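You operate a simulated robot arm through the tools that you are given. There is no shell and no other tool. Be economical: measure what you need, move in short steps, check, and stop when the job is done.

Carry out the task below with a simulated two-armed robot. There is one attempt and no reset: what you move stays moved.

TASK
Pick up the empty black film core with one hand, pass it to the other hand and put it on the cloth beside the air box.

It is judged by the outcome, as a careful person would: the job done as asked, and still so three seconds after it is handed in. It fails if anything else is knocked over, pushed out of place, dropped, spilled or broken. Flat cloth is picked up by pressing the open fingertips on it (5 to 10 N) and closing them slowly along it; thin cloth reads only 2 to 8 mm in the jaws.

THE ROBOT
Two 6-joint arms with two-finger parallel grippers on one trunk, on a base that drives. Base frame: it is fixed to the floor where the robot stands at the start and does not move with it; the origin is under the middle of the robot, x ahead of it, y to its left, z up; the surface under the hand at the start is at about z = 900. Lengths are in mm, angles in degrees, forces in N, time in s.
The left shoulder is at the start at [280, 185, 1055], the right one opposite. With the tool pointing down near the work surface each hand reaches from about 560 to 940 mm from the robot's upright axis, wherever it stands, measured 20 degrees to its own side. Places, roughly: cloth beside the air box (18x15 cm) [1200, 640, 900]; empty black film core (5x5x12 cm) [700, -200, 900]. Payload 1.57 kg a hand.
Tool frame (each hand has its own): the origin (TCP) lies between the finger pads and is the grasp point; the fingertips stand 30 mm ahead of it; z points along the fingers, y is the line along which they close. Largest opening 80 mm; finger width 17, thickness 12; the body of the gripper, 40 by 82 mm, starts 80 mm behind the TCP.
Orientation is told as [roll, pitch, yaw] about the base's x, y, z axes, in that order, counted from this pose: with the fingers straight down and closing along the base's y, the tool's x points along the base's -x, its y along +y and its z along -z.

THE INTERFACE
- The arms move only by the tool nudge_tool. It takes "left_increments", "right_increments" or both (then of equal length, played together; a hand with none holds still); each is a list of rows, each a list of 7 numbers: the gripper command, from -1 (shut) to 1 (fully open), values between in proportion, then the shift along the tool's x, y, z in units of 50 mm (1.0 is 50 mm), then the turn, a rotation vector about the tool's x, y, z in units of 6 degrees (1.0 is 6 degrees). In form: [[jaw, x, y, z, ax, ay, az], ...]. A call has 1 to 20 rows; each row shifts and turns the commanded pose from where the row before left it, along the tool's axes as they then stand. A call with a number of a shift or a turn outside -1 to 1 is refused whole. Each row takes 0.2 s and may step no farther than 50 mm and 8.6 degrees from the row before; otherwise, or with a gripper value out of range, the whole call is refused. A pose out of reach is approached as far as the arm can. The call stops where the force on the tool passes 40 N (or 10 N more than at its start, if that is more) or the arm is blocked; 0.2 s more then pass. Each finger travels about 153 mm/s and halts on what it meets, pressing with about 40 N; the grip force reading is that of the motor and also rises with nothing between the fingers. The clock runs only during rows and for 0.2 s after the last one: add rows that do not move to give the fingers time. It gives the time, the measured TCP pose, the force on the tool (base axes), the opening and the grip force at its end, in the units of the frame above (readings bear some noise), with the torque about the TCP (base axes, N m) and any sound that the robot's microphone picked up.
- Cameras (640 x 400 px; columns grow to the right, rows downward): "scene" is now at [234.2, -37.2, 1502.9]; the picture's right is [-0.45, -0.89, 0.00], its down [-0.60, 0.31, -0.74] and it looks along [0.66, -0.33, -0.68] (base axes); focal length 263 px, centre (320, 200). "left" rides on the left gripper at [72, 7, -122] in its tool frame; the picture's right is [-0.09, 1.00, 0.00], its down [-0.84, -0.08, -0.54] and it looks along [-0.54, -0.05, 0.84] (tool axes); focal length 238 px, centre (320, 200). "right" rides on the right gripper at [72, -7, -122] in its tool frame; the picture's right is [0.09, 1.00, 0.00], its down [-0.84, 0.08, -0.54] and it looks along [-0.54, 0.05, 0.84] (tool axes); focal length 238 px, centre (320, 200). There is no depth. A picture from a camera that has moved, and an enlarged one, comes with that camera's place and axes in the base frame and with its lens.
- get_image(camera): a new picture of that camera. The clock stands still meanwhile.
- move_column(by): slides the trunk up (or, below 0, down) by that many mm; the arms and the scene camera ride with it, the base frame stays. It gives what a move gives, with no picture.
- base_move(legs): drives the robot by 1 to 6 legs, each [ahead, turn to the left] in mm and degrees, along the robot's own axes; the way and the turn of a leg run together, so that a leg with both is an arc; at most 1500 mm and 180 degrees a leg. The arms and the cameras ride along, it lands a little off, and it stops where it bumps. It gives what a move gives.
- pan_tilt(pan, tilt): turns the head with the scene camera to pan (to the left, within 86 degrees either way) and tilt (down, from -29 to 69), counted from straight ahead of the robot. It gives what a move gives.
- close_up(camera, box): a new picture of the part [left, top, right, bottom] of that camera's present view, enlarged. The clock stands still meanwhile.
- hand_in(): hands the job in; it is judged then, once.

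Go step by step. Nothing tells you exact positions but the pictures and the camera data: compare them with the known pose of the tool, close in by small moves and look again before you grip or let go. The budget is 120 turns and 92 pictures, counting those below and the enlarged ones. Unless the task says otherwise, let go and move clear before handing in, and close with one line.

The tools are called after ">>>" as name(argument=value, ...) on one line, values as JSON. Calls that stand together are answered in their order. nudge_tool: Moves the arms, as the interface text tells. Its arguments: {"type":"object","properties":{"left_increments":{"type":"array","items":{"type":"array","items":{"type":"number"}}},"right_increments":{"type":"array","items":{"type":"array","items":{"type":"number"}}}},"required":[]} The other tools are called the same way: move_column (by) slides the trunk up or down; base_move (legs) drives the base; pan_tilt (pan, tilt) turns the head that bears the scene camera; get_image (camera) takes a picture; close_up (camera, box) takes an enlarged picture of a part of a camera's view; hand_in () hands the job in.

At the start:

```text
time: 0.0
left_tcp_pos: [599.6, 106.0, 1200.3]
left_tool_rot: [0.1, 0.1, 0.1]
left_contact_force: [-0.8, 0.1, -0.5]
left_torque: [0.02, -0.02, 0.01]
left_gripper_width: 80.0
left_gripper_force: 0.2
right_tcp_pos: [459.4, -399.8, 1228.2]
right_tool_rot: [-0.1, 0.1, 0.1]
right_contact_force: [0.4, 0.0, 0.5]
right_torque: [0.03, 0.05, -0.03]
right_gripper_width: 80.0
right_gripper_force: 0.0
trunk travel left (down, up): [-750.0, 240.0]
robot x, y, heading: [2.0, 1.1, 0.3]
head pan, tilt: [-26.8, 42.6]
```

scene: 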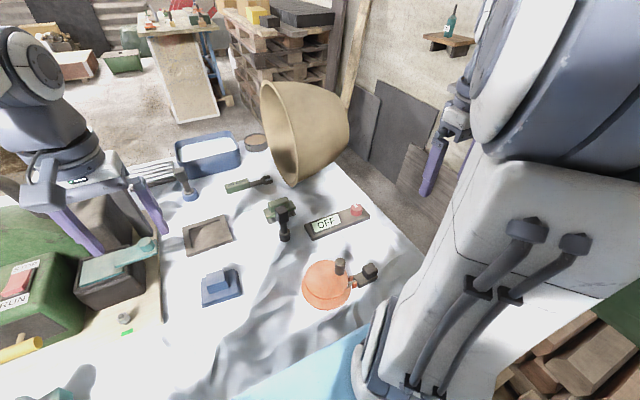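
right: 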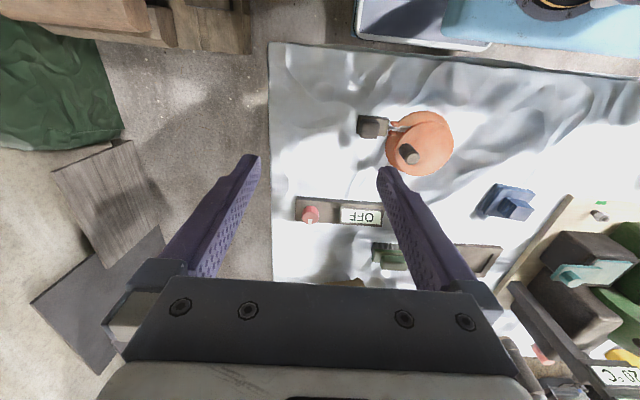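
left: 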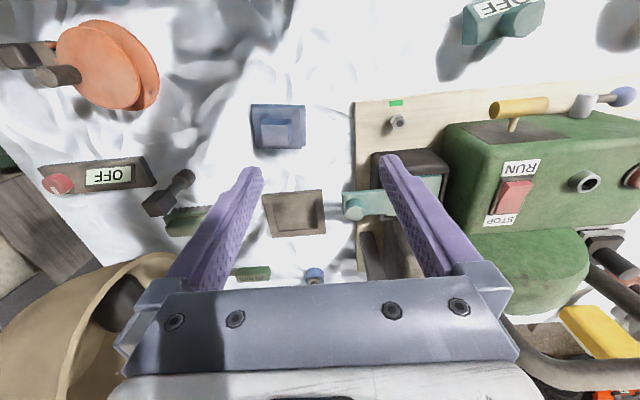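

I see a dark cylindrical thing near pixel (284,220) in the scene picture, which fits the told place of the film core. I will look at it closer and then look toward the cloth.

>>> close_up(camera="scene", box=[200, 140, 400, 265])

>>> pan_tilt(pan=25, tilt=35)

>>> get_image(camera="scene")

```text
3.20 times, centred on (300, 202) of scene
camera zoom: at [234.2, -37.2, 1502.9], right [-0.45, -0.89, 0.0], down [-0.6, 0.31, -0.74], along [0.66, -0.33, -0.68], focal length 843 px, centre (384, 192)
```

zoom: 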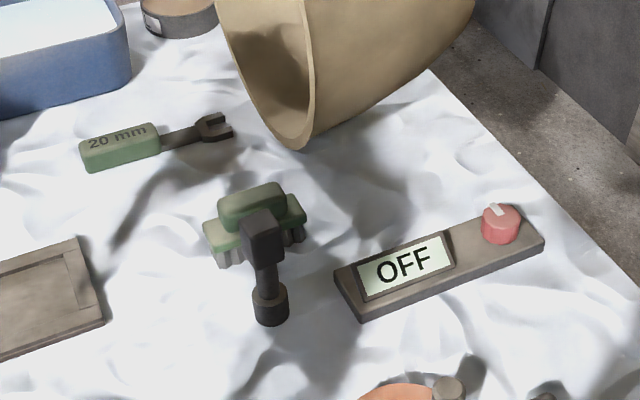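

```text
time: 1.2
left_tcp_pos: [599.6, 105.9, 1200.6]
left_tool_rot: [0.0, 0.0, 0.0]
left_contact_force: [0.8, 0.6, 0.1]
left_torque: [0.02, -0.02, 0.01]
left_gripper_width: 79.9
left_gripper_force: 0.0
right_tcp_pos: [460.6, -400.4, 1229.2]
right_tool_rot: [0.1, 0.0, 0.0]
right_contact_force: [0.5, 0.0, -0.2]
right_torque: [0.0, 0.0, 0.01]
right_gripper_width: 79.9
right_gripper_force: 0.0
trunk travel left (down, up): [-750.0, 240.0]
robot x, y, heading: [2.1, -2.2, -0.0]
head pan, tilt: [25.0, 35.0]
```

```text
87 pictures are left
camera scene: at [239.8, 37.5, 1514.2], right [0.42, -0.91, 0.0], down [-0.52, -0.24, -0.82], along [0.74, 0.35, -0.57], focal length 263 px, centre (320, 200)
```

scene: 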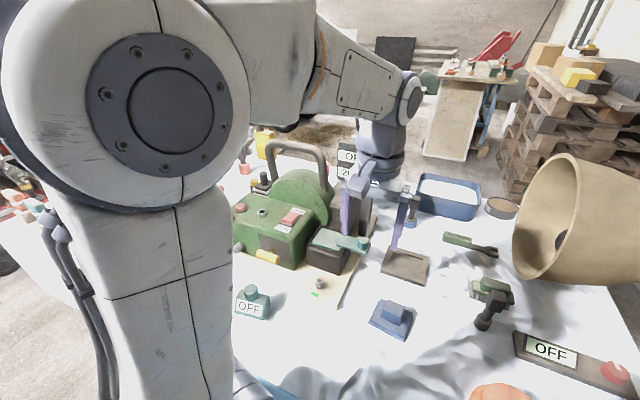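

The dark object stands upright near [714, -165], with a square top and a round foot. I'll bring the right hand's camera over it for a better look.

>>> nudge_tool(right_increments=[[1, -0.4, 0.9, 0, 0, 0, 0], [1, -0.4, 0.9, 0, 0, 0, 0], [1, -0.4, 0.9, 0, 0, 0, 0], [1, -0.4, 0.9, 0, 0, 0, 0], [1, -0.4, 0.9, 0, 0, 0, 0], [1, 0, 0, 0, 0, 0, 0]])

>>> get_image(camera="right")

>>> pan_tilt(pan=-20, tilt=45)

>>> get_image(camera="scene")

```text
time: 2.6
left_tcp_pos: [599.1, 107.1, 1200.5]
left_tool_rot: [0.0, 0.0, 0.0]
left_contact_force: [0.8, 0.2, 0.1]
left_torque: [-0.04, 0.03, 0.0]
left_gripper_width: 80.0
left_gripper_force: 0.1
right_tcp_pos: [558.9, -173.2, 1225.7]
right_tool_rot: [0.0, 0.0, -0.1]
right_contact_force: [0.7, -1.2, -0.4]
right_torque: [0.0, 0.04, 0.01]
right_gripper_width: 80.1
right_gripper_force: 0.0
trunk travel left (down, up): [-750.0, 240.0]
robot x, y, heading: [-1.0, -1.5, -0.1]
head pan, tilt: [25.0, 35.0]
```

```text
86 pictures are left
camera right: at [486.7, -180.7, 1346.3], right [-0.09, 1.0, 0.0], down [0.84, 0.08, 0.54], along [0.54, 0.05, -0.84], focal length 238 px, centre (320, 200)
```

right: 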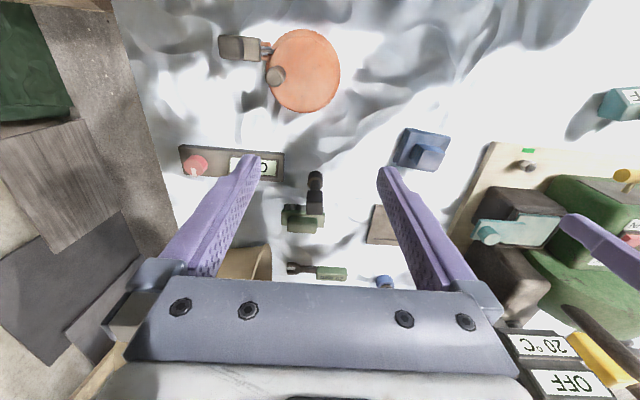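

```text
time: 3.7
left_tcp_pos: [599.8, 106.6, 1200.1]
left_tool_rot: [-0.1, 0.0, 0.1]
left_contact_force: [-0.7, -0.7, -0.5]
left_torque: [0.04, -0.01, -0.01]
left_gripper_width: 80.0
left_gripper_force: 0.1
right_tcp_pos: [558.7, -174.4, 1225.9]
right_tool_rot: [0.0, 0.0, 0.0]
right_contact_force: [-0.8, 0.2, 0.2]
right_torque: [0.02, 0.03, 0.0]
right_gripper_width: 80.2
right_gripper_force: 0.0
trunk travel left (down, up): [-750.0, 240.0]
robot x, y, heading: [-1.9, 2.8, 0.1]
head pan, tilt: [-20.0, 45.0]
```

```text
85 pictures are left
camera scene: at [236.5, -27.4, 1499.4], right [-0.34, -0.94, 0.0], down [-0.66, 0.24, -0.71], along [0.66, -0.24, -0.71], focal length 263 px, centre (320, 200)
```

scene: 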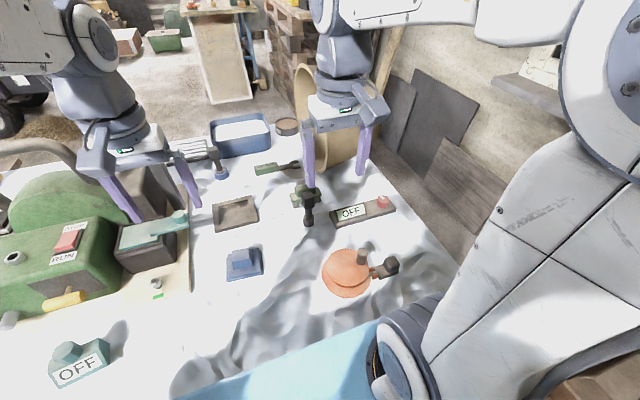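

>>> close_up(camera="right", box=[250, 140, 410, 240])

>>> close_up(camera="scene", box=[240, 160, 420, 300])

```text
4.00 times, centred on (330, 190) of right
camera zoom: at [486.4, -181.4, 1346.2], right [-0.09, 1.0, 0.0], down [0.84, 0.08, 0.54], along [0.54, 0.05, -0.84], focal length 953 px, centre (280, 240)
```

zoom: 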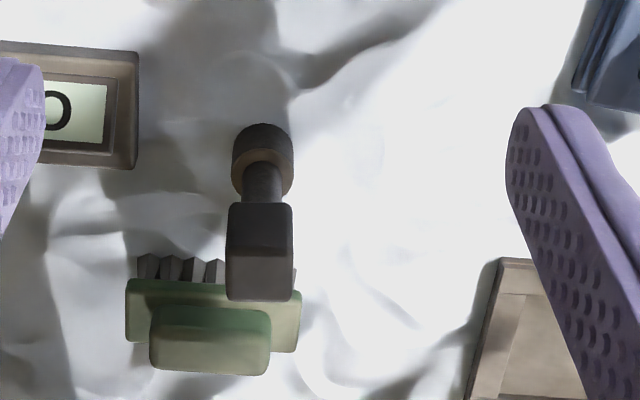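

```text
2.86 times, centred on (330, 230) of scene
camera zoom: at [236.5, -27.4, 1499.4], right [-0.34, -0.94, 0.0], down [-0.66, 0.24, -0.71], along [0.66, -0.24, -0.71], focal length 752 px, centre (291, 114)
```

zoom: 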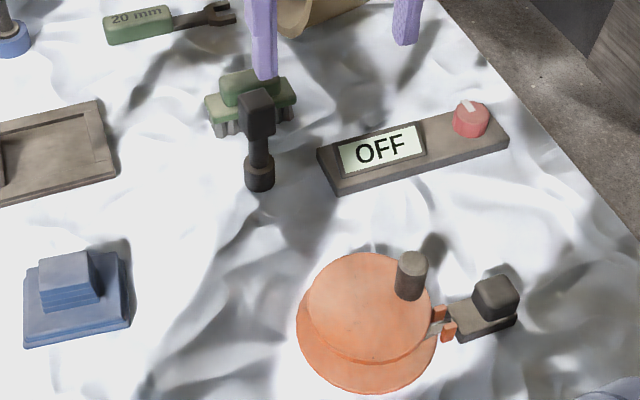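

The dark upright object is slimmer than 5 cm, so before I take it as the film core I'll check the rest of the table, including inside the bell and further round.

>>> close_up(camera="right", box=[120, 230, 420, 290])

>>> pan_tilt(pan=-60, tilt=45)

>>> get_image(camera="scene")

>>> pan_tilt(pan=0, tilt=25)

>>> get_image(camera="scene")

>>> pan_tilt(pan=50, tilt=30)

>>> get_image(camera="scene")

```text
2.13 times, centred on (270, 260) of right
camera zoom: at [486.4, -181.4, 1346.2], right [-0.09, 1.0, 0.0], down [0.84, 0.08, 0.54], along [0.54, 0.05, -0.84], focal length 508 px, centre (427, 72)
```

zoom: 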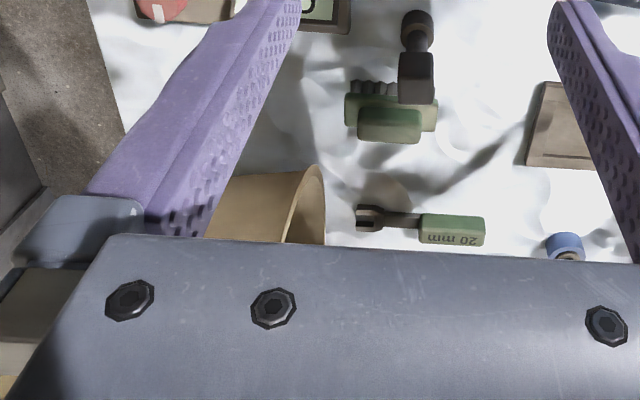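

```text
time: 4.8
left_tcp_pos: [599.4, 105.8, 1200.9]
left_tool_rot: [-0.1, 0.0, 0.1]
left_contact_force: [-0.6, 0.1, 0.4]
left_torque: [0.04, -0.02, 0.01]
left_gripper_width: 79.7
left_gripper_force: 0.1
right_tcp_pos: [558.7, -174.1, 1226.8]
right_tool_rot: [0.0, 0.0, 0.1]
right_contact_force: [0.1, 0.0, -0.2]
right_torque: [-0.02, 0.01, 0.0]
right_gripper_width: 80.0
right_gripper_force: 0.0
trunk travel left (down, up): [-750.0, 240.0]
robot x, y, heading: [-3.7, -1.5, -0.2]
head pan, tilt: [-60.0, 45.0]
```

```text
81 pictures are left
camera scene: at [200.7, -70.0, 1499.4], right [-0.87, -0.5, 0.0], down [-0.35, 0.61, -0.71], along [0.35, -0.61, -0.71], focal length 263 px, centre (320, 200)
```

scene: 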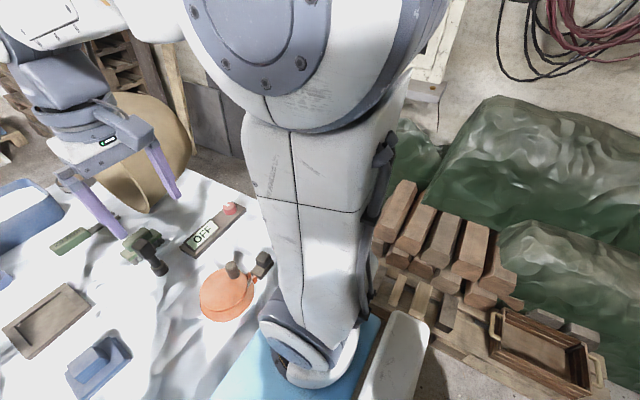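

```text
time: 6.1
left_tcp_pos: [599.7, 106.9, 1200.2]
left_tool_rot: [0.0, 0.0, 0.0]
left_contact_force: [0.0, 0.9, -1.1]
left_torque: [0.0, -0.01, 0.02]
left_gripper_width: 79.6
left_gripper_force: 0.1
right_tcp_pos: [558.1, -174.0, 1225.7]
right_tool_rot: [0.0, 0.1, 0.0]
right_contact_force: [-0.4, 0.4, 0.2]
right_torque: [0.02, -0.02, 0.0]
right_gripper_width: 80.2
right_gripper_force: 0.1
trunk travel left (down, up): [-750.0, 240.0]
robot x, y, heading: [1.8, 2.5, -0.1]
head pan, tilt: [0.0, 25.0]
```

```text
80 pictures are left
camera scene: at [252.1, 0.3, 1530.0], right [0.0, -1.0, 0.0], down [-0.42, 0.0, -0.91], along [0.91, 0.0, -0.42], focal length 263 px, centre (320, 200)
```

scene: 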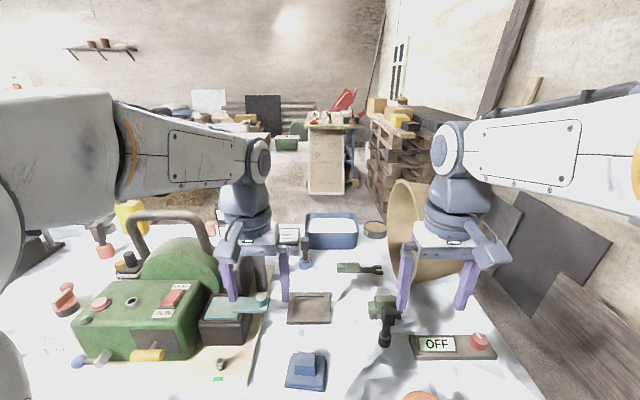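

```text
time: 7.3
left_tcp_pos: [599.2, 106.8, 1200.6]
left_tool_rot: [-0.1, 0.0, 0.0]
left_contact_force: [-0.1, -0.1, -0.8]
left_torque: [0.0, -0.03, 0.0]
left_gripper_width: 79.9
left_gripper_force: 0.0
right_tcp_pos: [558.3, -173.8, 1226.3]
right_tool_rot: [0.0, 0.0, 0.0]
right_contact_force: [0.8, -0.2, -0.3]
right_torque: [-0.02, 0.01, -0.02]
right_gripper_width: 79.8
right_gripper_force: 0.0
trunk travel left (down, up): [-750.0, 240.0]
robot x, y, heading: [1.3, 0.9, 0.2]
head pan, tilt: [50.0, 30.0]
```

```text
79 pictures are left
camera scene: at [218.2, 69.6, 1522.0], right [0.77, -0.64, 0.0], down [-0.32, -0.38, -0.87], along [0.56, 0.66, -0.5], focal length 263 px, centre (320, 200)
```

scene: 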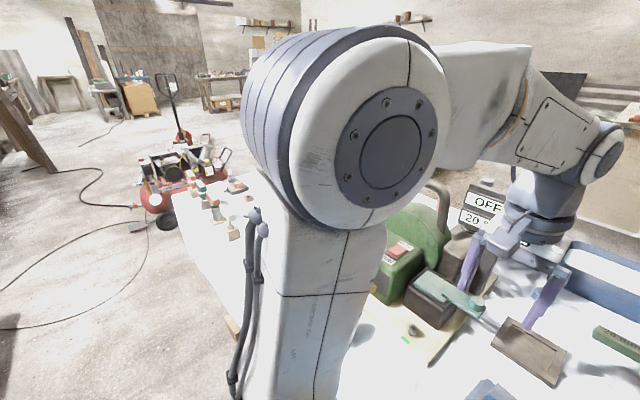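

Nothing else black stands near the told spot, so the dark upright thing at about [716, -168] is the film core (about 12 cm tall, with a square head about 28 mm wide). I'll bring the open right hand over it and check before descending.

>>> nudge_tool(right_increments=[[1, -0.8, 0.03, 0, 0, 0, 0], [1, -0.8, 0.03, 0, 0, 0, 0], [1, -0.77, 0.03, 0, 0, 0, 0], [1, -0.77, 0.03, 0, 0, 0, 0], [1, 0, 0, 0.8, 0, 0, 0], [1, 0, 0, 0.8, 0, 0, 0], [1, 0, 0, 0.6, 0, 0, 0], [1, 0, 0, 0, 0, 0, 0]])

>>> get_image(camera="right")

>>> pan_tilt(pan=-15, tilt=45)

>>> close_up(camera="scene", box=[220, 130, 420, 255])

```text
time: 9.1
left_tcp_pos: [599.5, 105.9, 1201.9]
left_tool_rot: [0.0, -0.1, 0.0]
left_contact_force: [-0.5, 1.4, 0.4]
left_torque: [-0.01, -0.01, -0.03]
left_gripper_width: 80.1
left_gripper_force: 0.1
right_tcp_pos: [718.3, -169.2, 1118.0]
right_tool_rot: [0.1, 0.0, 0.0]
right_contact_force: [-1.1, -0.7, -0.7]
right_torque: [0.03, -0.02, 0.0]
right_gripper_width: 79.9
right_gripper_force: 0.1
trunk travel left (down, up): [-750.0, 240.0]
robot x, y, heading: [-0.7, 2.5, 0.0]
head pan, tilt: [50.0, 30.0]
```

```text
78 pictures are left
camera right: at [645.3, -176.9, 1238.5], right [-0.09, 1.0, 0.0], down [0.84, 0.08, 0.54], along [0.54, 0.05, -0.84], focal length 238 px, centre (320, 200)
```

right: 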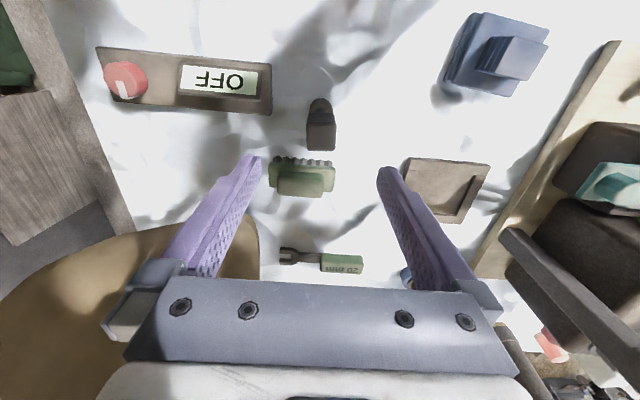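

```text
time: 10.4
left_tcp_pos: [600.5, 106.9, 1201.8]
left_tool_rot: [0.1, 0.1, 0.0]
left_contact_force: [0.0, -0.3, -0.8]
left_torque: [0.01, -0.02, 0.01]
left_gripper_width: 80.2
left_gripper_force: 0.0
right_tcp_pos: [716.3, -170.8, 1118.1]
right_tool_rot: [0.0, 0.1, 0.1]
right_contact_force: [-0.1, 0.3, -1.1]
right_torque: [-0.01, 0.02, 0.0]
right_gripper_width: 79.8
right_gripper_force: 0.1
trunk travel left (down, up): [-750.0, 240.0]
robot x, y, heading: [3.1, 3.6, 0.2]
head pan, tilt: [-15.0, 45.0]
```

```text
3.20 times, centred on (320, 192) of scene
camera zoom: at [238.6, -20.6, 1499.4], right [-0.26, -0.97, 0.0], down [-0.68, 0.18, -0.71], along [0.68, -0.18, -0.71], focal length 843 px, centre (320, 224)
```

zoom: 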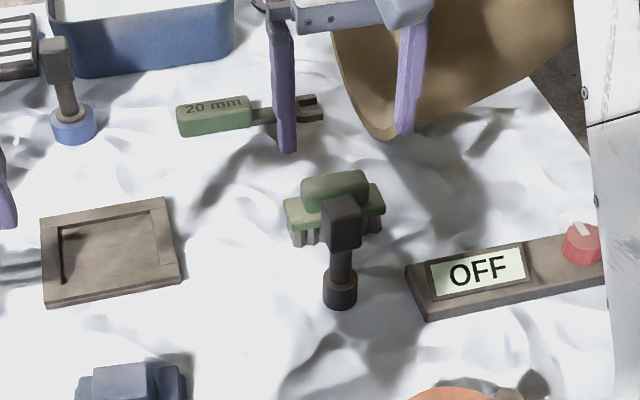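

The blue-footed twin further back must be a full one, so the plain black one is the empty core, and it sits right under the hand. I'll descend around its head and check.

>>> nudge_tool(right_increments=[[1, 0.06, 0.04, 0.5, 0, 0, 0], [1, 0, 0, 0.5, 0, 0, 0], [1, 0, 0, 0.5, 0, 0, 0], [1, 0, 0, 0.4, 0, 0, 0], [1, 0, 0, 0.4, 0, 0, 0], [1, 0, 0, 0, 0, 0, 0]])

>>> get_image(camera="right")

>>> close_up(camera="scene", box=[220, 130, 420, 255])

```text
time: 11.8
left_tcp_pos: [600.9, 107.1, 1201.1]
left_tool_rot: [0.0, 0.1, 0.1]
left_contact_force: [-0.3, -0.4, -0.5]
left_torque: [0.02, 0.01, -0.01]
left_gripper_width: 80.0
left_gripper_force: 0.0
right_tcp_pos: [712.7, -168.4, 1004.0]
right_tool_rot: [0.0, 0.0, 0.0]
right_contact_force: [-0.2, 0.4, -0.3]
right_torque: [0.03, -0.01, 0.03]
right_gripper_width: 80.2
right_gripper_force: 0.0
trunk travel left (down, up): [-750.0, 240.0]
robot x, y, heading: [-4.4, 3.6, 0.0]
head pan, tilt: [-15.0, 45.0]
```

```text
76 pictures are left
camera right: at [640.7, -176.4, 1124.1], right [-0.09, 1.0, 0.0], down [0.84, 0.08, 0.54], along [0.54, 0.05, -0.84], focal length 238 px, centre (320, 200)
```

right: 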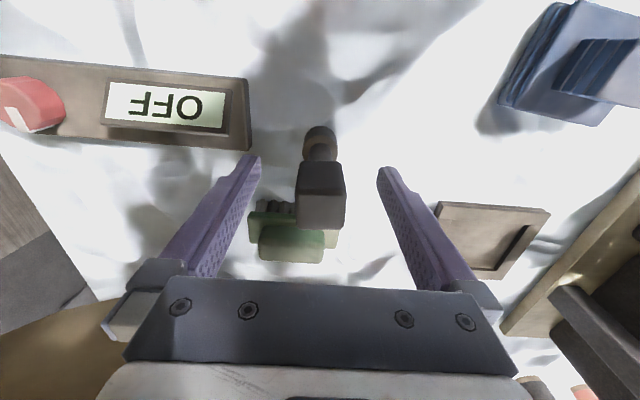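

```text
3.20 times, centred on (320, 192) of scene
camera zoom: at [238.7, -20.7, 1499.4], right [-0.26, -0.97, 0.0], down [-0.68, 0.18, -0.71], along [0.68, -0.18, -0.71], focal length 843 px, centre (320, 224)
```

zoom: 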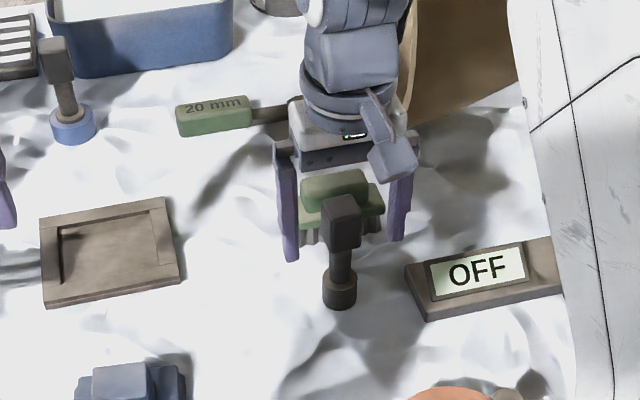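

The head sits centred between the fingers. I close gently and then check the grip.

>>> nudge_tool(right_increments=[[0.3, 0, -0.04, 0, 0, 0, 0], [-0.1, 0, 0, 0, 0, 0, 0], [-0.25, 0, 0, 0, 0, 0, 0], [-0.35, 0, 0, 0, 0, 0, 0], [-0.45, 0, 0, 0, 0, 0, 0], [-1, 0, 0, 0, 0, 0, 0], [-1, 0, 0, 0, 0, 0, 0]])

>>> get_image(camera="right")

```text
time: 13.4
left_tcp_pos: [600.8, 106.6, 1201.4]
left_tool_rot: [0.1, -0.1, 0.0]
left_contact_force: [-0.7, 0.3, -0.3]
left_torque: [0.0, 0.03, 0.04]
left_gripper_width: 79.9
left_gripper_force: 0.0
right_tcp_pos: [713.3, -170.0, 1003.1]
right_tool_rot: [0.0, 0.0, 0.0]
right_contact_force: [0.5, -1.2, -0.8]
right_torque: [0.01, 0.02, -0.02]
right_gripper_width: 29.7
right_gripper_force: 39.0
trunk travel left (down, up): [-750.0, 240.0]
robot x, y, heading: [-1.0, 3.9, -0.1]
head pan, tilt: [-15.0, 45.0]
```

```text
74 pictures are left
camera right: at [640.6, -177.4, 1124.2], right [-0.09, 1.0, 0.0], down [0.84, 0.08, 0.54], along [0.54, 0.05, -0.84], focal length 238 px, centre (320, 200)
```

right: 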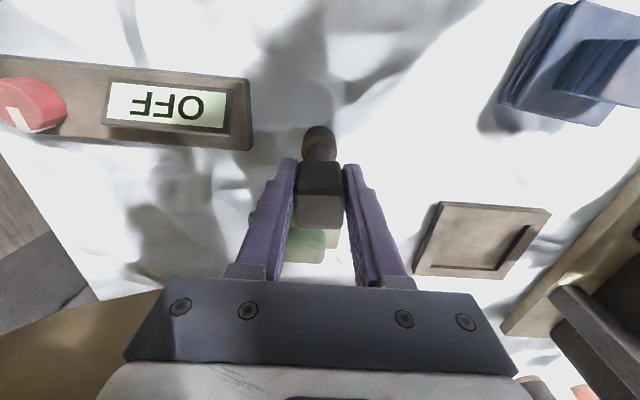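

The grip holds at 29.7 mm. I lift it straight up and look.

>>> nudge_tool(right_increments=[[-1, 0, 0, -0.3, 0, 0, 0], [-1, 0, 0, -0.5, 0, 0, 0], [-1, 0, 0, -0.8, 0, 0, 0], [-1, 0, 0, -0.8, 0, 0, 0], [-1, 0, 0, -0.8, 0, 0, 0], [-1, 0, 0, -0.8, 0, 0, 0], [-1, 0, 0, 0, 0, 0, 0]])

>>> get_image(camera="scene")

```text
time: 15.0
left_tcp_pos: [599.7, 106.1, 1200.6]
left_tool_rot: [0.0, 0.0, 0.0]
left_contact_force: [0.7, 0.6, -0.3]
left_torque: [0.0, -0.05, -0.02]
left_gripper_width: 80.1
left_gripper_force: 0.0
right_tcp_pos: [713.4, -169.9, 1206.5]
right_tool_rot: [0.0, 0.0, 0.0]
right_contact_force: [0.2, 1.0, -0.8]
right_torque: [0.03, 0.01, -0.01]
right_gripper_width: 29.8
right_gripper_force: 39.4
trunk travel left (down, up): [-750.0, 240.0]
robot x, y, heading: [-1.3, -1.2, 0.0]
head pan, tilt: [-15.0, 45.0]
```

```text
73 pictures are left
camera scene: at [238.5, -20.6, 1499.4], right [-0.26, -0.97, 0.0], down [-0.68, 0.18, -0.71], along [0.68, -0.18, -0.71], focal length 263 px, centre (320, 200)
```

scene: 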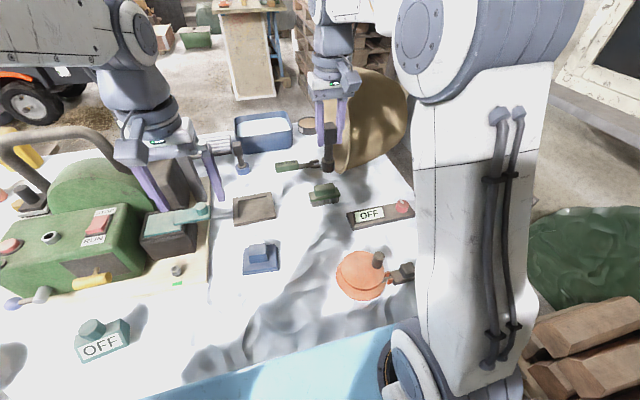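

The core is lifted cleanly. I move the right hand a bit forward and toward the middle, then pitch it level so that the core points ahead and the left hand can take it from above.

>>> nudge_tool(right_increments=[[-1, -0.5, 0.6, -0.3, 0, 0, 0], [-1, -0.5, 0.6, -0.3, 0, 0, 0], [-1, 0, 0.6, 0, 0, 0, 0], [-1, 0, 0, 0, 0, -1, 0], [-1, 0, 0, 0, 0, -1, 0], [-1, 0, 0, 0, 0, -1, 0], [-1, 0, 0, 0, 0, -1, 0], [-1, 0, 0, 0, 0, -1, 0], [-1, 0, 0, 0, 0, 0, 0]])

```text
time: 17.0
left_tcp_pos: [600.2, 105.5, 1199.5]
left_tool_rot: [0.0, 0.0, 0.0]
left_contact_force: [0.8, 0.2, -0.7]
left_torque: [0.0, -0.04, 0.0]
left_gripper_width: 79.9
left_gripper_force: 0.1
right_tcp_pos: [763.8, -78.4, 1232.6]
right_tool_rot: [0.0, -30.1, 0.1]
right_contact_force: [0.5, 0.2, -1.7]
right_torque: [0.03, 0.06, -0.04]
right_gripper_width: 29.8
right_gripper_force: 39.5
trunk travel left (down, up): [-750.0, 240.0]
robot x, y, heading: [2.3, -0.1, -0.1]
head pan, tilt: [-15.0, 45.0]
```

>>> nudge_tool(right_increments=[[-1, 0, 0, 0, 0, -1, 0], [-1, 0, 0, 0, 0, -1, 0], [-1, 0, 0, 0, 0, -1, 0], [-1, 0, 0, 0, 0, -1, 0], [-1, 0, 0, 0, 0, -1, 0], [-1, 0, 0, 0, 0, -1, 0], [-1, 0, 0, 0, 0, -1, 0], [-1, 0, 0, 0, 0, -1, 0], [-1, 0, 0, 0, 0, -1, 0], [-1, 0, 0, 0, 0, -1, 0], [-1, 0, 0, 0, 0, 0, 0]])

>>> get_image(camera="scene")

>>> get_image(camera="left")

```text
time: 19.4
left_tcp_pos: [600.0, 106.4, 1200.7]
left_tool_rot: [0.0, 0.0, 0.0]
left_contact_force: [0.5, 0.4, 0.4]
left_torque: [-0.03, 0.02, -0.01]
left_gripper_width: 79.8
left_gripper_force: 0.0
right_tcp_pos: [763.6, -78.8, 1233.2]
right_tool_rot: [128.2, -90.1, -128.1]
right_contact_force: [0.4, 1.0, -1.0]
right_torque: [0.03, 0.05, 0.0]
right_gripper_width: 29.9
right_gripper_force: 39.5
trunk travel left (down, up): [-750.0, 240.0]
robot x, y, heading: [0.9, -2.5, -0.2]
head pan, tilt: [-15.0, 45.0]
```

```text
72 pictures are left
camera scene: at [238.7, -20.6, 1499.4], right [-0.26, -0.97, 0.0], down [-0.68, 0.18, -0.71], along [0.68, -0.18, -0.71], focal length 263 px, centre (320, 200)
```

scene: 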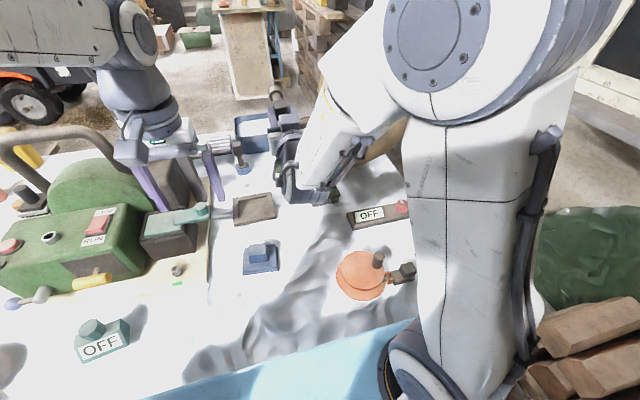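

```text
71 pictures are left
camera left: at [527.6, 112.3, 1322.4], right [0.09, 1.0, 0.0], down [0.84, -0.08, 0.54], along [0.54, -0.05, -0.84], focal length 238 px, centre (320, 200)
```

left: 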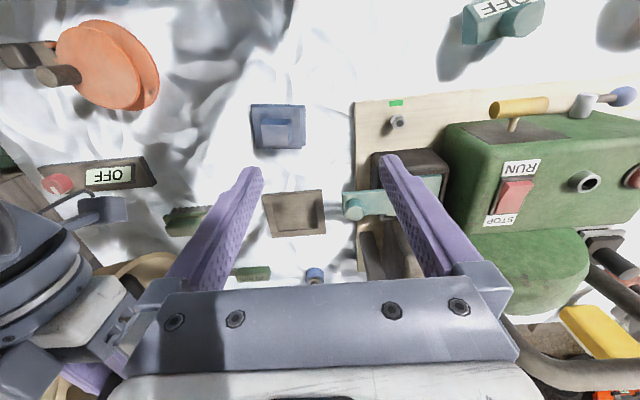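

The core now points forward, level, at about [764–867, -79, 1233]. I lower the right hand a little to ease the left arm's reach, raise the left hand, and look.

>>> nudge_tool(right_increments=[[-1, 0.5, 0, 0, 0, 0, 0], [-1, 0.5, 0, 0, 0, 0, 0], [-1, 0.5, 0, 0, 0, 0, 0], [-1, 0.5, 0, 0, 0, 0, 0], [-1, 0, 0, 0, 0, 0, 0]], left_increments=[[1, 0, 0, -0.5, 0, 0, 0], [1, 0, 0, -0.5, 0, 0, 0], [1, 0, 0, -0.5, 0, 0, 0], [1, 0, 0, 0, 0, 0, 0], [1, 0, 0, 0, 0, 0, 0]])

>>> nudge_tool(left_increments=[[1, -0.9, 0, 0, 0, 0, 0], [1, -0.9, 0, 0, 0, 0, 0], [1, -0.9, 0, 0, 0, 0, 0], [1, -0.9, 0, 0, 0, 0, 0], [1, -0.5, -0.4, 0, 0, 0, 0], [1, 0, -0.8, 0, 0, 0, 0], [1, 0, -0.8, 0, 0, 0, 0], [1, 0, 0, 0, 0, 0, 0]])

>>> get_image(camera="left")

>>> get_image(camera="scene")

```text
time: 20.6
left_tcp_pos: [600.2, 105.1, 1275.4]
left_tool_rot: [-0.1, 0.1, 0.0]
left_contact_force: [-0.5, -0.3, 0.5]
left_torque: [-0.02, -0.03, 0.0]
left_gripper_width: 80.0
left_gripper_force: 0.0
right_tcp_pos: [773.4, -61.2, 1157.4]
right_tool_rot: [-69.3, -89.3, 69.0]
right_contact_force: [0.6, 1.0, -0.9]
right_torque: [0.03, 0.01, -0.04]
right_gripper_width: 29.7
right_gripper_force: 39.3
right hand out of reach, approached as far as the arm can: row 3, 4
trunk travel left (down, up): [-750.0, 240.0]
robot x, y, heading: [1.6, -2.3, -0.1]
head pan, tilt: [-15.0, 45.0]
```

```text
time: 22.4
left_tcp_pos: [781.4, 19.8, 1262.8]
left_tool_rot: [0.0, 0.0, 0.0]
left_contact_force: [-0.4, 0.3, 0.7]
left_torque: [0.01, -0.04, -0.02]
left_gripper_width: 79.9
left_gripper_force: 0.2
left hand out of reach, approached as far as the arm can: row 5, 6, 7
right_tcp_pos: [771.9, -61.0, 1159.5]
right_tool_rot: [-68.6, -89.2, 68.2]
right_contact_force: [-0.4, -0.6, -0.2]
right_torque: [0.0, 0.05, 0.04]
right_gripper_width: 29.7
right_gripper_force: 39.7
trunk travel left (down, up): [-750.0, 240.0]
robot x, y, heading: [1.4, -0.6, -0.1]
head pan, tilt: [-15.0, 45.0]
```

```text
70 pictures are left
camera left: at [708.2, 25.5, 1384.0], right [0.09, 1.0, 0.0], down [0.84, -0.08, 0.54], along [0.54, -0.05, -0.84], focal length 238 px, centre (320, 200)
```

left: 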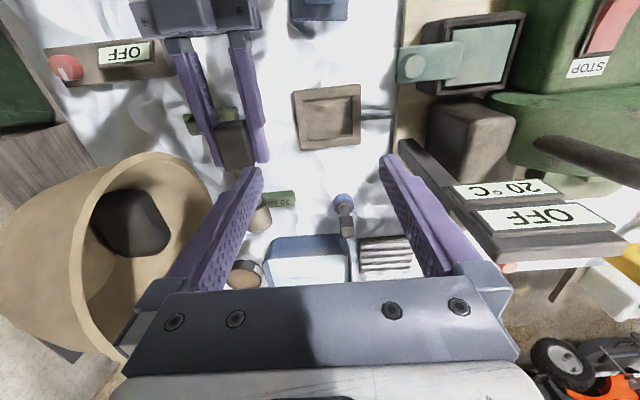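

```text
69 pictures are left
camera scene: at [238.5, -20.7, 1499.4], right [-0.26, -0.97, 0.0], down [-0.68, 0.18, -0.71], along [0.68, -0.18, -0.71], focal length 263 px, centre (320, 200)
```

scene: 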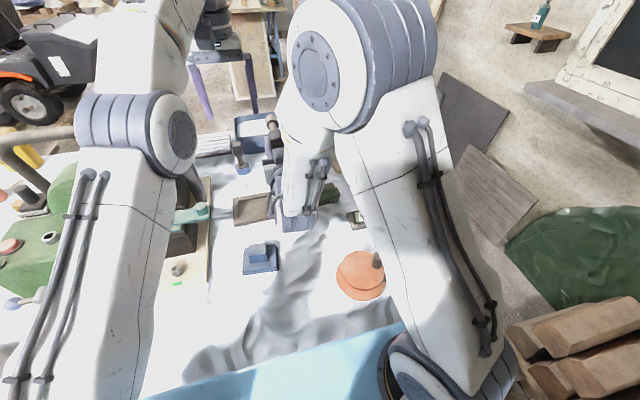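

The forward-pointing pose puts the handover at the edge of both arms' reach. I will back the left hand off and swing the right hand to point left (+y), nearer to the robot.

>>> nudge_tool(left_increments=[[1, 0.5, 0.7, 0, 0, 0, 0], [1, 0.8, 0.7, 0, 0, 0, 0], [1, 0.8, 0.7, 0, 0, 0, 0], [1, 0.8, 0.7, 0, 0, 0, 0], [1, 0.5, 0.7, 0, 0, 0, 0], [1, 0, 0, 0, 0, 0, 0]], right_increments=[[-1, -0.5, 0, 0, 0, 0, 0], [-1, -0.5, 0, 0, 0, 0, 0], [-1, -0.5, 0, 0, 0, 0, 0], [-1, -0.3, 0, 0, 0, 0, 0], [-1, 0, 0, 0, 0, 0, 0], [-1, 0, 0, 0, 0, 0, 0]])

```text
refused: row 2 steps farther than a row can; nothing moved
```

I'll take the same move in smaller steps.

>>> nudge_tool(left_increments=[[1, 0.5, 0.6, 0, 0, 0, 0], [1, 0.6, 0.6, 0, 0, 0, 0], [1, 0.6, 0.6, 0, 0, 0, 0], [1, 0.6, 0.6, 0, 0, 0, 0], [1, 0.6, 0.6, 0, 0, 0, 0], [1, 0.5, 0.5, 0, 0, 0, 0], [1, 0, 0, 0, 0, 0, 0]], right_increments=[[-1, -0.3, 0, 0, 0, 0, 0], [-1, -0.3, 0, 0, 0, 0, 0], [-1, -0.3, 0, 0, 0, 0, 0], [-1, -0.3, 0, 0, 0, 0, 0], [-1, -0.3, 0, 0, 0, 0, 0], [-1, -0.3, 0, 0, 0, 0, 0], [-1, 0, 0, 0, 0, 0, 0]])

```text
time: 24.0
left_tcp_pos: [609.9, 197.9, 1262.7]
left_tool_rot: [0.0, 0.0, -0.2]
left_contact_force: [-0.4, 0.5, -0.1]
left_torque: [0.02, -0.01, 0.01]
left_gripper_width: 80.0
left_gripper_force: 0.1
right_tcp_pos: [772.2, -59.7, 1248.8]
right_tool_rot: [85.0, -90.0, -85.1]
right_contact_force: [-1.0, 0.1, -1.6]
right_torque: [0.01, 0.03, -0.01]
right_gripper_width: 29.7
right_gripper_force: 38.9
trunk travel left (down, up): [-750.0, 240.0]
robot x, y, heading: [-0.3, -0.2, -0.3]
head pan, tilt: [-15.0, 45.0]
```

>>> nudge_tool(right_increments=[[-1, 0, 0, 0, -1, 0, 0], [-1, 0, 0, 0, -1, 0, 0], [-1, 0, 0, 0, -1, 0, 0], [-1, 0, 0, 0, -1, 0, 0], [-1, 0, 0, 0, -1, 0, 0], [-1, 0, 0, 0, -1, 0, 0], [-1, 0, 0, 0, -1, 0, 0], [-1, 0, 0, 0, -1, 0, 0], [-1, 0, 0, 0, -1, 0, 0], [-1, 0, 0, 0, -1, 0, 0], [-1, 0, 0, 0, -1, 0, 0], [-1, 0, 0, 0, -1, 0, 0], [-1, 0, 0, 0, -1, 0, 0], [-1, 0, 0, 0, -1, 0, 0], [-1, 0, 0, 0, -1, 0, 0], [-1, 0, 0, 0, 0, 0, 0]])

>>> get_image(camera="scene")

```text
time: 27.4
left_tcp_pos: [610.3, 196.7, 1262.3]
left_tool_rot: [-0.1, 0.1, 0.0]
left_contact_force: [-0.2, -0.3, 0.0]
left_torque: [-0.02, 0.04, 0.03]
left_gripper_width: 80.0
left_gripper_force: 0.0
right_tcp_pos: [765.1, -44.5, 1245.2]
right_tool_rot: [-1.0, -89.8, 9.5]
right_contact_force: [-0.2, 0.3, 0.2]
right_torque: [-0.04, 0.06, -0.03]
right_gripper_width: 29.6
right_gripper_force: 39.2
right hand out of reach, approached as far as the arm can: row 2, 3, 4, 5, 6, 7, 8, 9, 10, 11, 12, 13, 14, 15
trunk travel left (down, up): [-750.0, 240.0]
robot x, y, heading: [4.4, -0.6, -0.0]
head pan, tilt: [-15.0, 45.0]
```

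```text
68 pictures are left
camera scene: at [238.6, -20.6, 1499.4], right [-0.26, -0.97, 0.0], down [-0.68, 0.18, -0.71], along [0.68, -0.18, -0.71], focal length 263 px, centre (320, 200)
```

scene: 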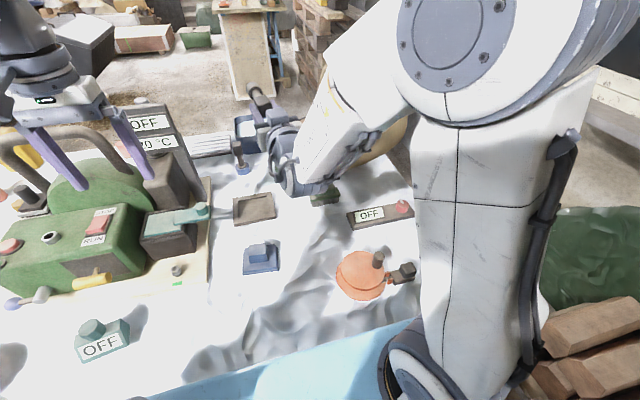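

The wrist can't make that yaw from this posture. I undo it and will instead go back to fingers-down and roll the hand toward the left.

>>> nudge_tool(right_increments=[[-1, 0, 0, 0, 1, 0, 0], [-1, 0, 0, 0, 0.5, 0, 0], [-1, 0, 0, 0, 0, 0, 0]])

```text
time: 28.2
left_tcp_pos: [610.0, 198.6, 1262.4]
left_tool_rot: [0.0, 0.0, 0.0]
left_contact_force: [-0.2, 0.0, -0.6]
left_torque: [0.0, 0.02, 0.01]
left_gripper_width: 79.9
left_gripper_force: 0.0
right_tcp_pos: [765.0, -44.4, 1245.2]
right_tool_rot: [-20.9, -89.9, 20.2]
right_contact_force: [-0.6, -0.1, -1.9]
right_torque: [0.0, 0.08, 0.0]
right_gripper_width: 29.7
right_gripper_force: 39.5
trunk travel left (down, up): [-750.0, 240.0]
robot x, y, heading: [-1.9, -3.4, -0.2]
head pan, tilt: [-15.0, 45.0]
```

>>> nudge_tool(right_increments=[[-1, 0, 0, 0, 0, 1, 0], [-1, 0, 0, 0, 0, 1, 0], [-1, 0, 0, 0, 0, 1, 0], [-1, 0, 0, 0, 0, 1, 0], [-1, 0, 0, 0, 0, 1, 0], [-1, 0, 0, 0, 0, 1, 0], [-1, 0, 0, 0, 0, 1, 0], [-1, 0, 0, 0, 0, 1, 0], [-1, 0, 0, 0, 0, 1, 0], [-1, 0, 0, 0, 0, 1, 0], [-1, 0, 0, 0, 0, 1, 0], [-1, 0, 0, 0, 0, 1, 0], [-1, 0, 0, 0, 0, 1, 0], [-1, 0, 0, 0, 0, 1, 0], [-1, 0, 0, 0, 0, 1, 0], [-1, 0, 0, 0, 0, 0, 0]])

```text
time: 31.6
left_tcp_pos: [610.3, 196.7, 1261.7]
left_tool_rot: [0.0, 0.0, 0.0]
left_contact_force: [0.7, 0.2, 0.0]
left_torque: [0.05, 0.03, 0.02]
left_gripper_width: 80.1
left_gripper_force: 0.0
right_tcp_pos: [765.4, -44.8, 1245.0]
right_tool_rot: [0.1, 0.2, -0.5]
right_contact_force: [0.0, 0.6, -1.3]
right_torque: [-0.03, 0.0, 0.01]
right_gripper_width: 29.7
right_gripper_force: 39.1
trunk travel left (down, up): [-750.0, 240.0]
robot x, y, heading: [-1.2, 2.0, -0.1]
head pan, tilt: [-15.0, 45.0]
```

>>> nudge_tool(right_increments=[[-1, 0.6, -0.55, 0, 0, 0, 0], [-1, 0.6, -0.55, 0, 0, 0, 0], [-1, 0.6, -0.55, 0, 0, 0, 0], [-1, 0.5, -0.45, 0, 0, 0, 0], [-1, 0, 0, 0, -1, 0, 0], [-1, 0, 0, 0, -1, 0, 0], [-1, 0, 0, 0, -1, 0, 0], [-1, 0, 0, 0, -1, 0, 0], [-1, 0, 0, 0, -1, 0, 0], [-1, 0, 0, 0, -1, 0, 0], [-1, 0, 0, 0, -1, 0, 0], [-1, 0, 0, 0, -1, 0, 0], [-1, 0, 0, 0, -1, 0, 0], [-1, 0, 0, 0, -1, 0, 0], [-1, 0, 0, 0, 0, 0, 0]])

```text
time: 34.8
left_tcp_pos: [609.3, 196.5, 1261.9]
left_tool_rot: [0.0, 0.0, 0.0]
left_contact_force: [-0.4, 0.4, -1.0]
left_torque: [0.02, -0.01, 0.01]
left_gripper_width: 80.0
left_gripper_force: 0.1
right_tcp_pos: [650.5, -148.6, 1246.0]
right_tool_rot: [60.1, 0.0, -0.6]
right_contact_force: [0.5, 0.0, -0.9]
right_torque: [-0.06, 0.01, 0.01]
right_gripper_width: 29.4
right_gripper_force: 38.8
trunk travel left (down, up): [-750.0, 240.0]
robot x, y, heading: [1.5, 0.7, 0.3]
head pan, tilt: [-15.0, 45.0]
```

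>>> nudge_tool(right_increments=[[-1, 0, 0, 0, -1, 0, 0], [-1, 0, 0, 0, -1, 0, 0], [-1, 0, 0, 0, -1, 0, 0], [-1, 0, 0, 0, -1, 0, 0], [-1, 0, 0, 0, -1, 0, 0], [-1, 0, 0, 0, 0, 0, 0]])

>>> get_image(camera="scene")

>>> get_image(camera="left")

```text
time: 36.2
left_tcp_pos: [610.9, 196.1, 1261.3]
left_tool_rot: [0.1, 0.0, 0.1]
left_contact_force: [0.8, 0.2, 0.8]
left_torque: [0.01, -0.01, -0.03]
left_gripper_width: 80.0
left_gripper_force: 0.0
right_tcp_pos: [650.5, -149.6, 1246.5]
right_tool_rot: [90.1, 0.1, -0.5]
right_contact_force: [0.9, -0.3, -1.2]
right_torque: [-0.05, -0.01, 0.03]
right_gripper_width: 29.5
right_gripper_force: 39.1
trunk travel left (down, up): [-750.0, 240.0]
robot x, y, heading: [-5.4, -0.1, -0.1]
head pan, tilt: [-15.0, 45.0]
```

```text
67 pictures are left
camera scene: at [238.7, -20.7, 1499.4], right [-0.26, -0.97, 0.0], down [-0.68, 0.18, -0.71], along [0.68, -0.18, -0.71], focal length 263 px, centre (320, 200)
```

scene: 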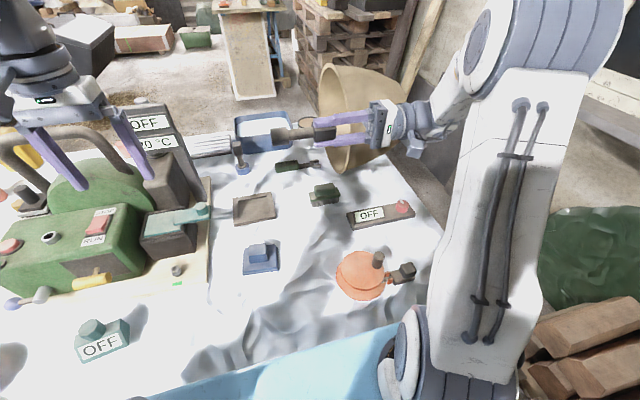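

```text
66 pictures are left
camera left: at [537.6, 203.3, 1383.7], right [0.09, 1.0, 0.0], down [0.84, -0.08, 0.54], along [0.54, -0.05, -0.84], focal length 238 px, centre (320, 200)
```

left: 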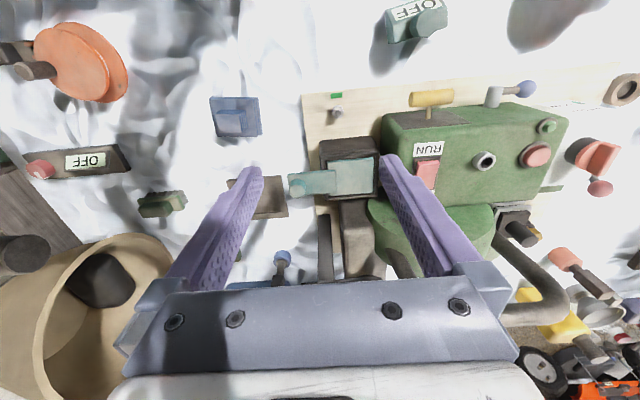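

The right hand now holds the core level, pointing left, at [650, -150…-47, 1246]. I turn the left hand by 90° so that its fingers straddle the core along x.

>>> nudge_tool(left_increments=[[1, 0, 0, 0, 0, 0, 1], [1, 0, 0, 0, 0, 0, 1], [1, 0, 0, 0, 0, 0, 1], [1, 0, 0, 0, 0, 0, 1], [1, 0, 0, 0, 0, 0, 1], [1, 0, 0, 0, 0, 0, 1], [1, 0, 0, 0, 0, 0, 1], [1, 0, 0, 0, 0, 0, 1], [1, 0, 0, 0, 0, 0, 1], [1, 0, 0, 0, 0, 0, 1], [1, 0, 0, 0, 0, 0, 1], [1, 0, 0, 0, 0, 0, 1], [1, 0, 0, 0, 0, 0, 1], [1, 0, 0, 0, 0, 0, 1], [1, 0, 0, 0, 0, 0, 1], [1, 0, 0, 0, 0, 0, 0]])

>>> close_up(camera="scene", box=[220, 80, 420, 205])

```text
time: 39.6
left_tcp_pos: [610.7, 196.9, 1262.3]
left_tool_rot: [0.0, 0.0, -90.1]
left_contact_force: [0.0, 0.2, 0.5]
left_torque: [-0.01, 0.01, 0.03]
left_gripper_width: 80.0
left_gripper_force: 0.0
right_tcp_pos: [648.9, -148.7, 1246.7]
right_tool_rot: [90.0, 0.1, -0.6]
right_contact_force: [-0.4, -0.5, -1.2]
right_torque: [-0.05, 0.01, 0.06]
right_gripper_width: 29.5
right_gripper_force: 39.4
trunk travel left (down, up): [-750.0, 240.0]
robot x, y, heading: [-3.0, 0.8, 0.2]
head pan, tilt: [-15.0, 45.0]
```

```text
3.20 times, centred on (320, 142) of scene
camera zoom: at [238.6, -20.7, 1499.4], right [-0.26, -0.97, 0.0], down [-0.68, 0.18, -0.71], along [0.68, -0.18, -0.71], focal length 843 px, centre (320, 384)
```

zoom: 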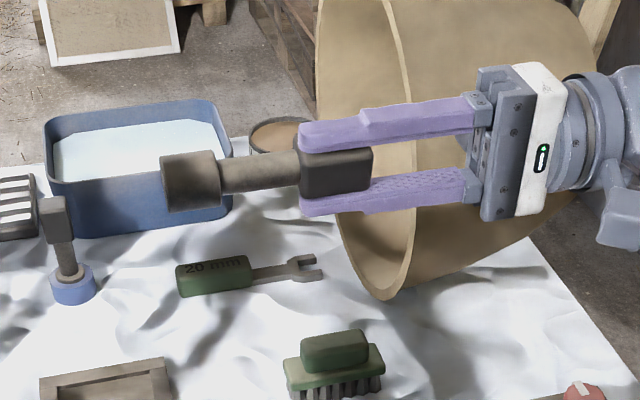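

The stem lies at y ≈ -119…-74. I bring the left hand above its middle (y ≈ -94), still high.

>>> nudge_tool(left_increments=[[1, 0, 0.2, -0.6, 0, 0, 0], [1, 0, 0.2, -0.4, 0, 0, 0], [1, -0.9, 0.1, 0, 0, 0, 0], [1, -0.9, 0.1, 0, 0, 0, 0], [1, -0.9, 0.1, 0, 0, 0, 0], [1, -0.9, 0.07, 0, 0, 0, 0], [1, -0.9, 0, 0, 0, 0, 0], [1, -0.7, 0, 0, 0, 0, 0], [1, -0.6, 0, 0, 0, 0, 0], [1, 0, 0, 0, 0, 0, 0]])

>>> get_image(camera="left")

>>> get_image(camera="scene")

```text
time: 41.8
left_tcp_pos: [647.5, -92.8, 1310.9]
left_tool_rot: [-0.1, 0.1, -89.9]
left_contact_force: [0.3, -0.5, -0.3]
left_torque: [0.0, 0.0, -0.03]
left_gripper_width: 80.1
left_gripper_force: 0.1
right_tcp_pos: [649.5, -149.6, 1245.6]
right_tool_rot: [90.0, 0.2, -0.5]
right_contact_force: [0.0, -0.6, -1.3]
right_torque: [-0.08, -0.01, 0.03]
right_gripper_width: 29.3
right_gripper_force: 39.3
trunk travel left (down, up): [-750.0, 240.0]
robot x, y, heading: [-1.0, 0.7, -0.1]
head pan, tilt: [-15.0, 45.0]
```

```text
64 pictures are left
camera left: at [655.0, -21.5, 1432.9], right [1.0, -0.09, 0.0], down [-0.08, -0.84, 0.54], along [-0.05, -0.54, -0.84], focal length 238 px, centre (320, 200)
```

left: 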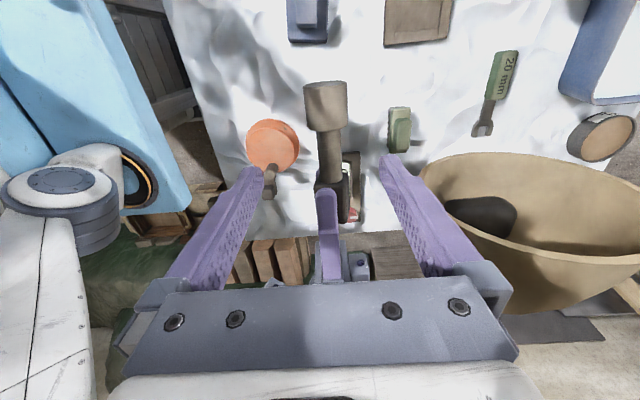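

```text
63 pictures are left
camera scene: at [238.7, -21.0, 1499.4], right [-0.26, -0.97, 0.0], down [-0.68, 0.18, -0.71], along [0.68, -0.18, -0.71], focal length 263 px, centre (320, 200)
```

scene: 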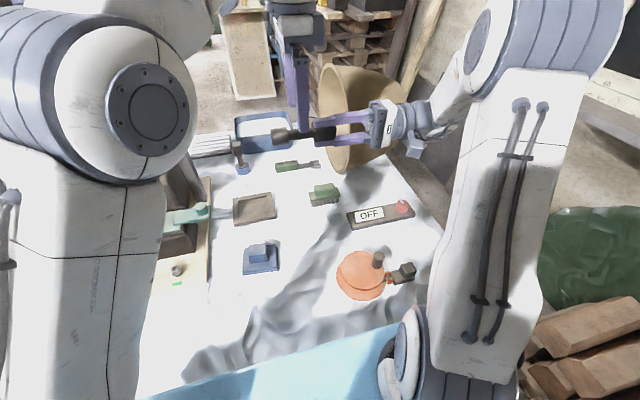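

The left fingers straddle the stem line. I descend and look closely before closing.

>>> nudge_tool(left_increments=[[1, 0, 0.03, 0.3, 0, 0, 0], [1, 0, 0, 0.3, 0, 0, 0], [1, 0, 0, 0.25, 0, 0, 0], [1, 0, 0, 0.2, 0, 0, 0], [1, 0, 0, 0, 0, 0, 0]])

>>> get_image(camera="left")

>>> close_up(camera="scene", box=[220, 80, 420, 205])

```text
time: 43.0
left_tcp_pos: [649.9, -93.0, 1259.9]
left_tool_rot: [0.1, -0.1, -90.0]
left_contact_force: [-0.8, -0.9, 0.2]
left_torque: [-0.01, 0.02, 0.0]
left_gripper_width: 79.9
left_gripper_force: 0.1
right_tcp_pos: [650.5, -148.2, 1246.0]
right_tool_rot: [90.0, 0.0, -0.5]
right_contact_force: [0.3, -0.3, -0.9]
right_torque: [-0.05, 0.03, 0.01]
right_gripper_width: 29.3
right_gripper_force: 38.8
trunk travel left (down, up): [-750.0, 240.0]
robot x, y, heading: [-2.6, 2.9, 0.1]
head pan, tilt: [-15.0, 45.0]
```

```text
62 pictures are left
camera left: at [656.3, -21.8, 1380.5], right [1.0, -0.09, 0.0], down [-0.08, -0.84, 0.54], along [-0.05, -0.54, -0.84], focal length 238 px, centre (320, 200)
```

left: 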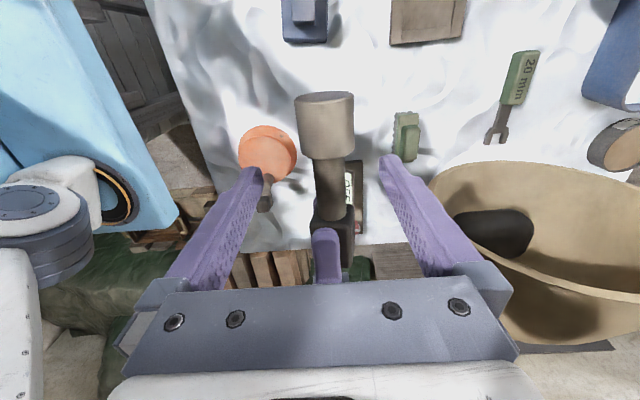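

```text
3.20 times, centred on (320, 142) of scene
camera zoom: at [238.6, -20.7, 1499.4], right [-0.26, -0.97, 0.0], down [-0.68, 0.18, -0.71], along [0.68, -0.18, -0.71], focal length 843 px, centre (320, 384)
```

zoom: 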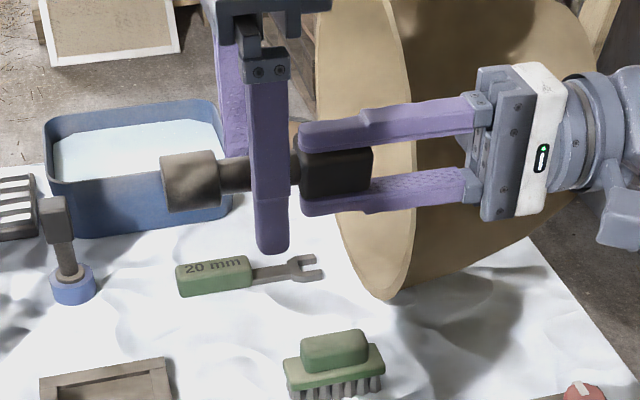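

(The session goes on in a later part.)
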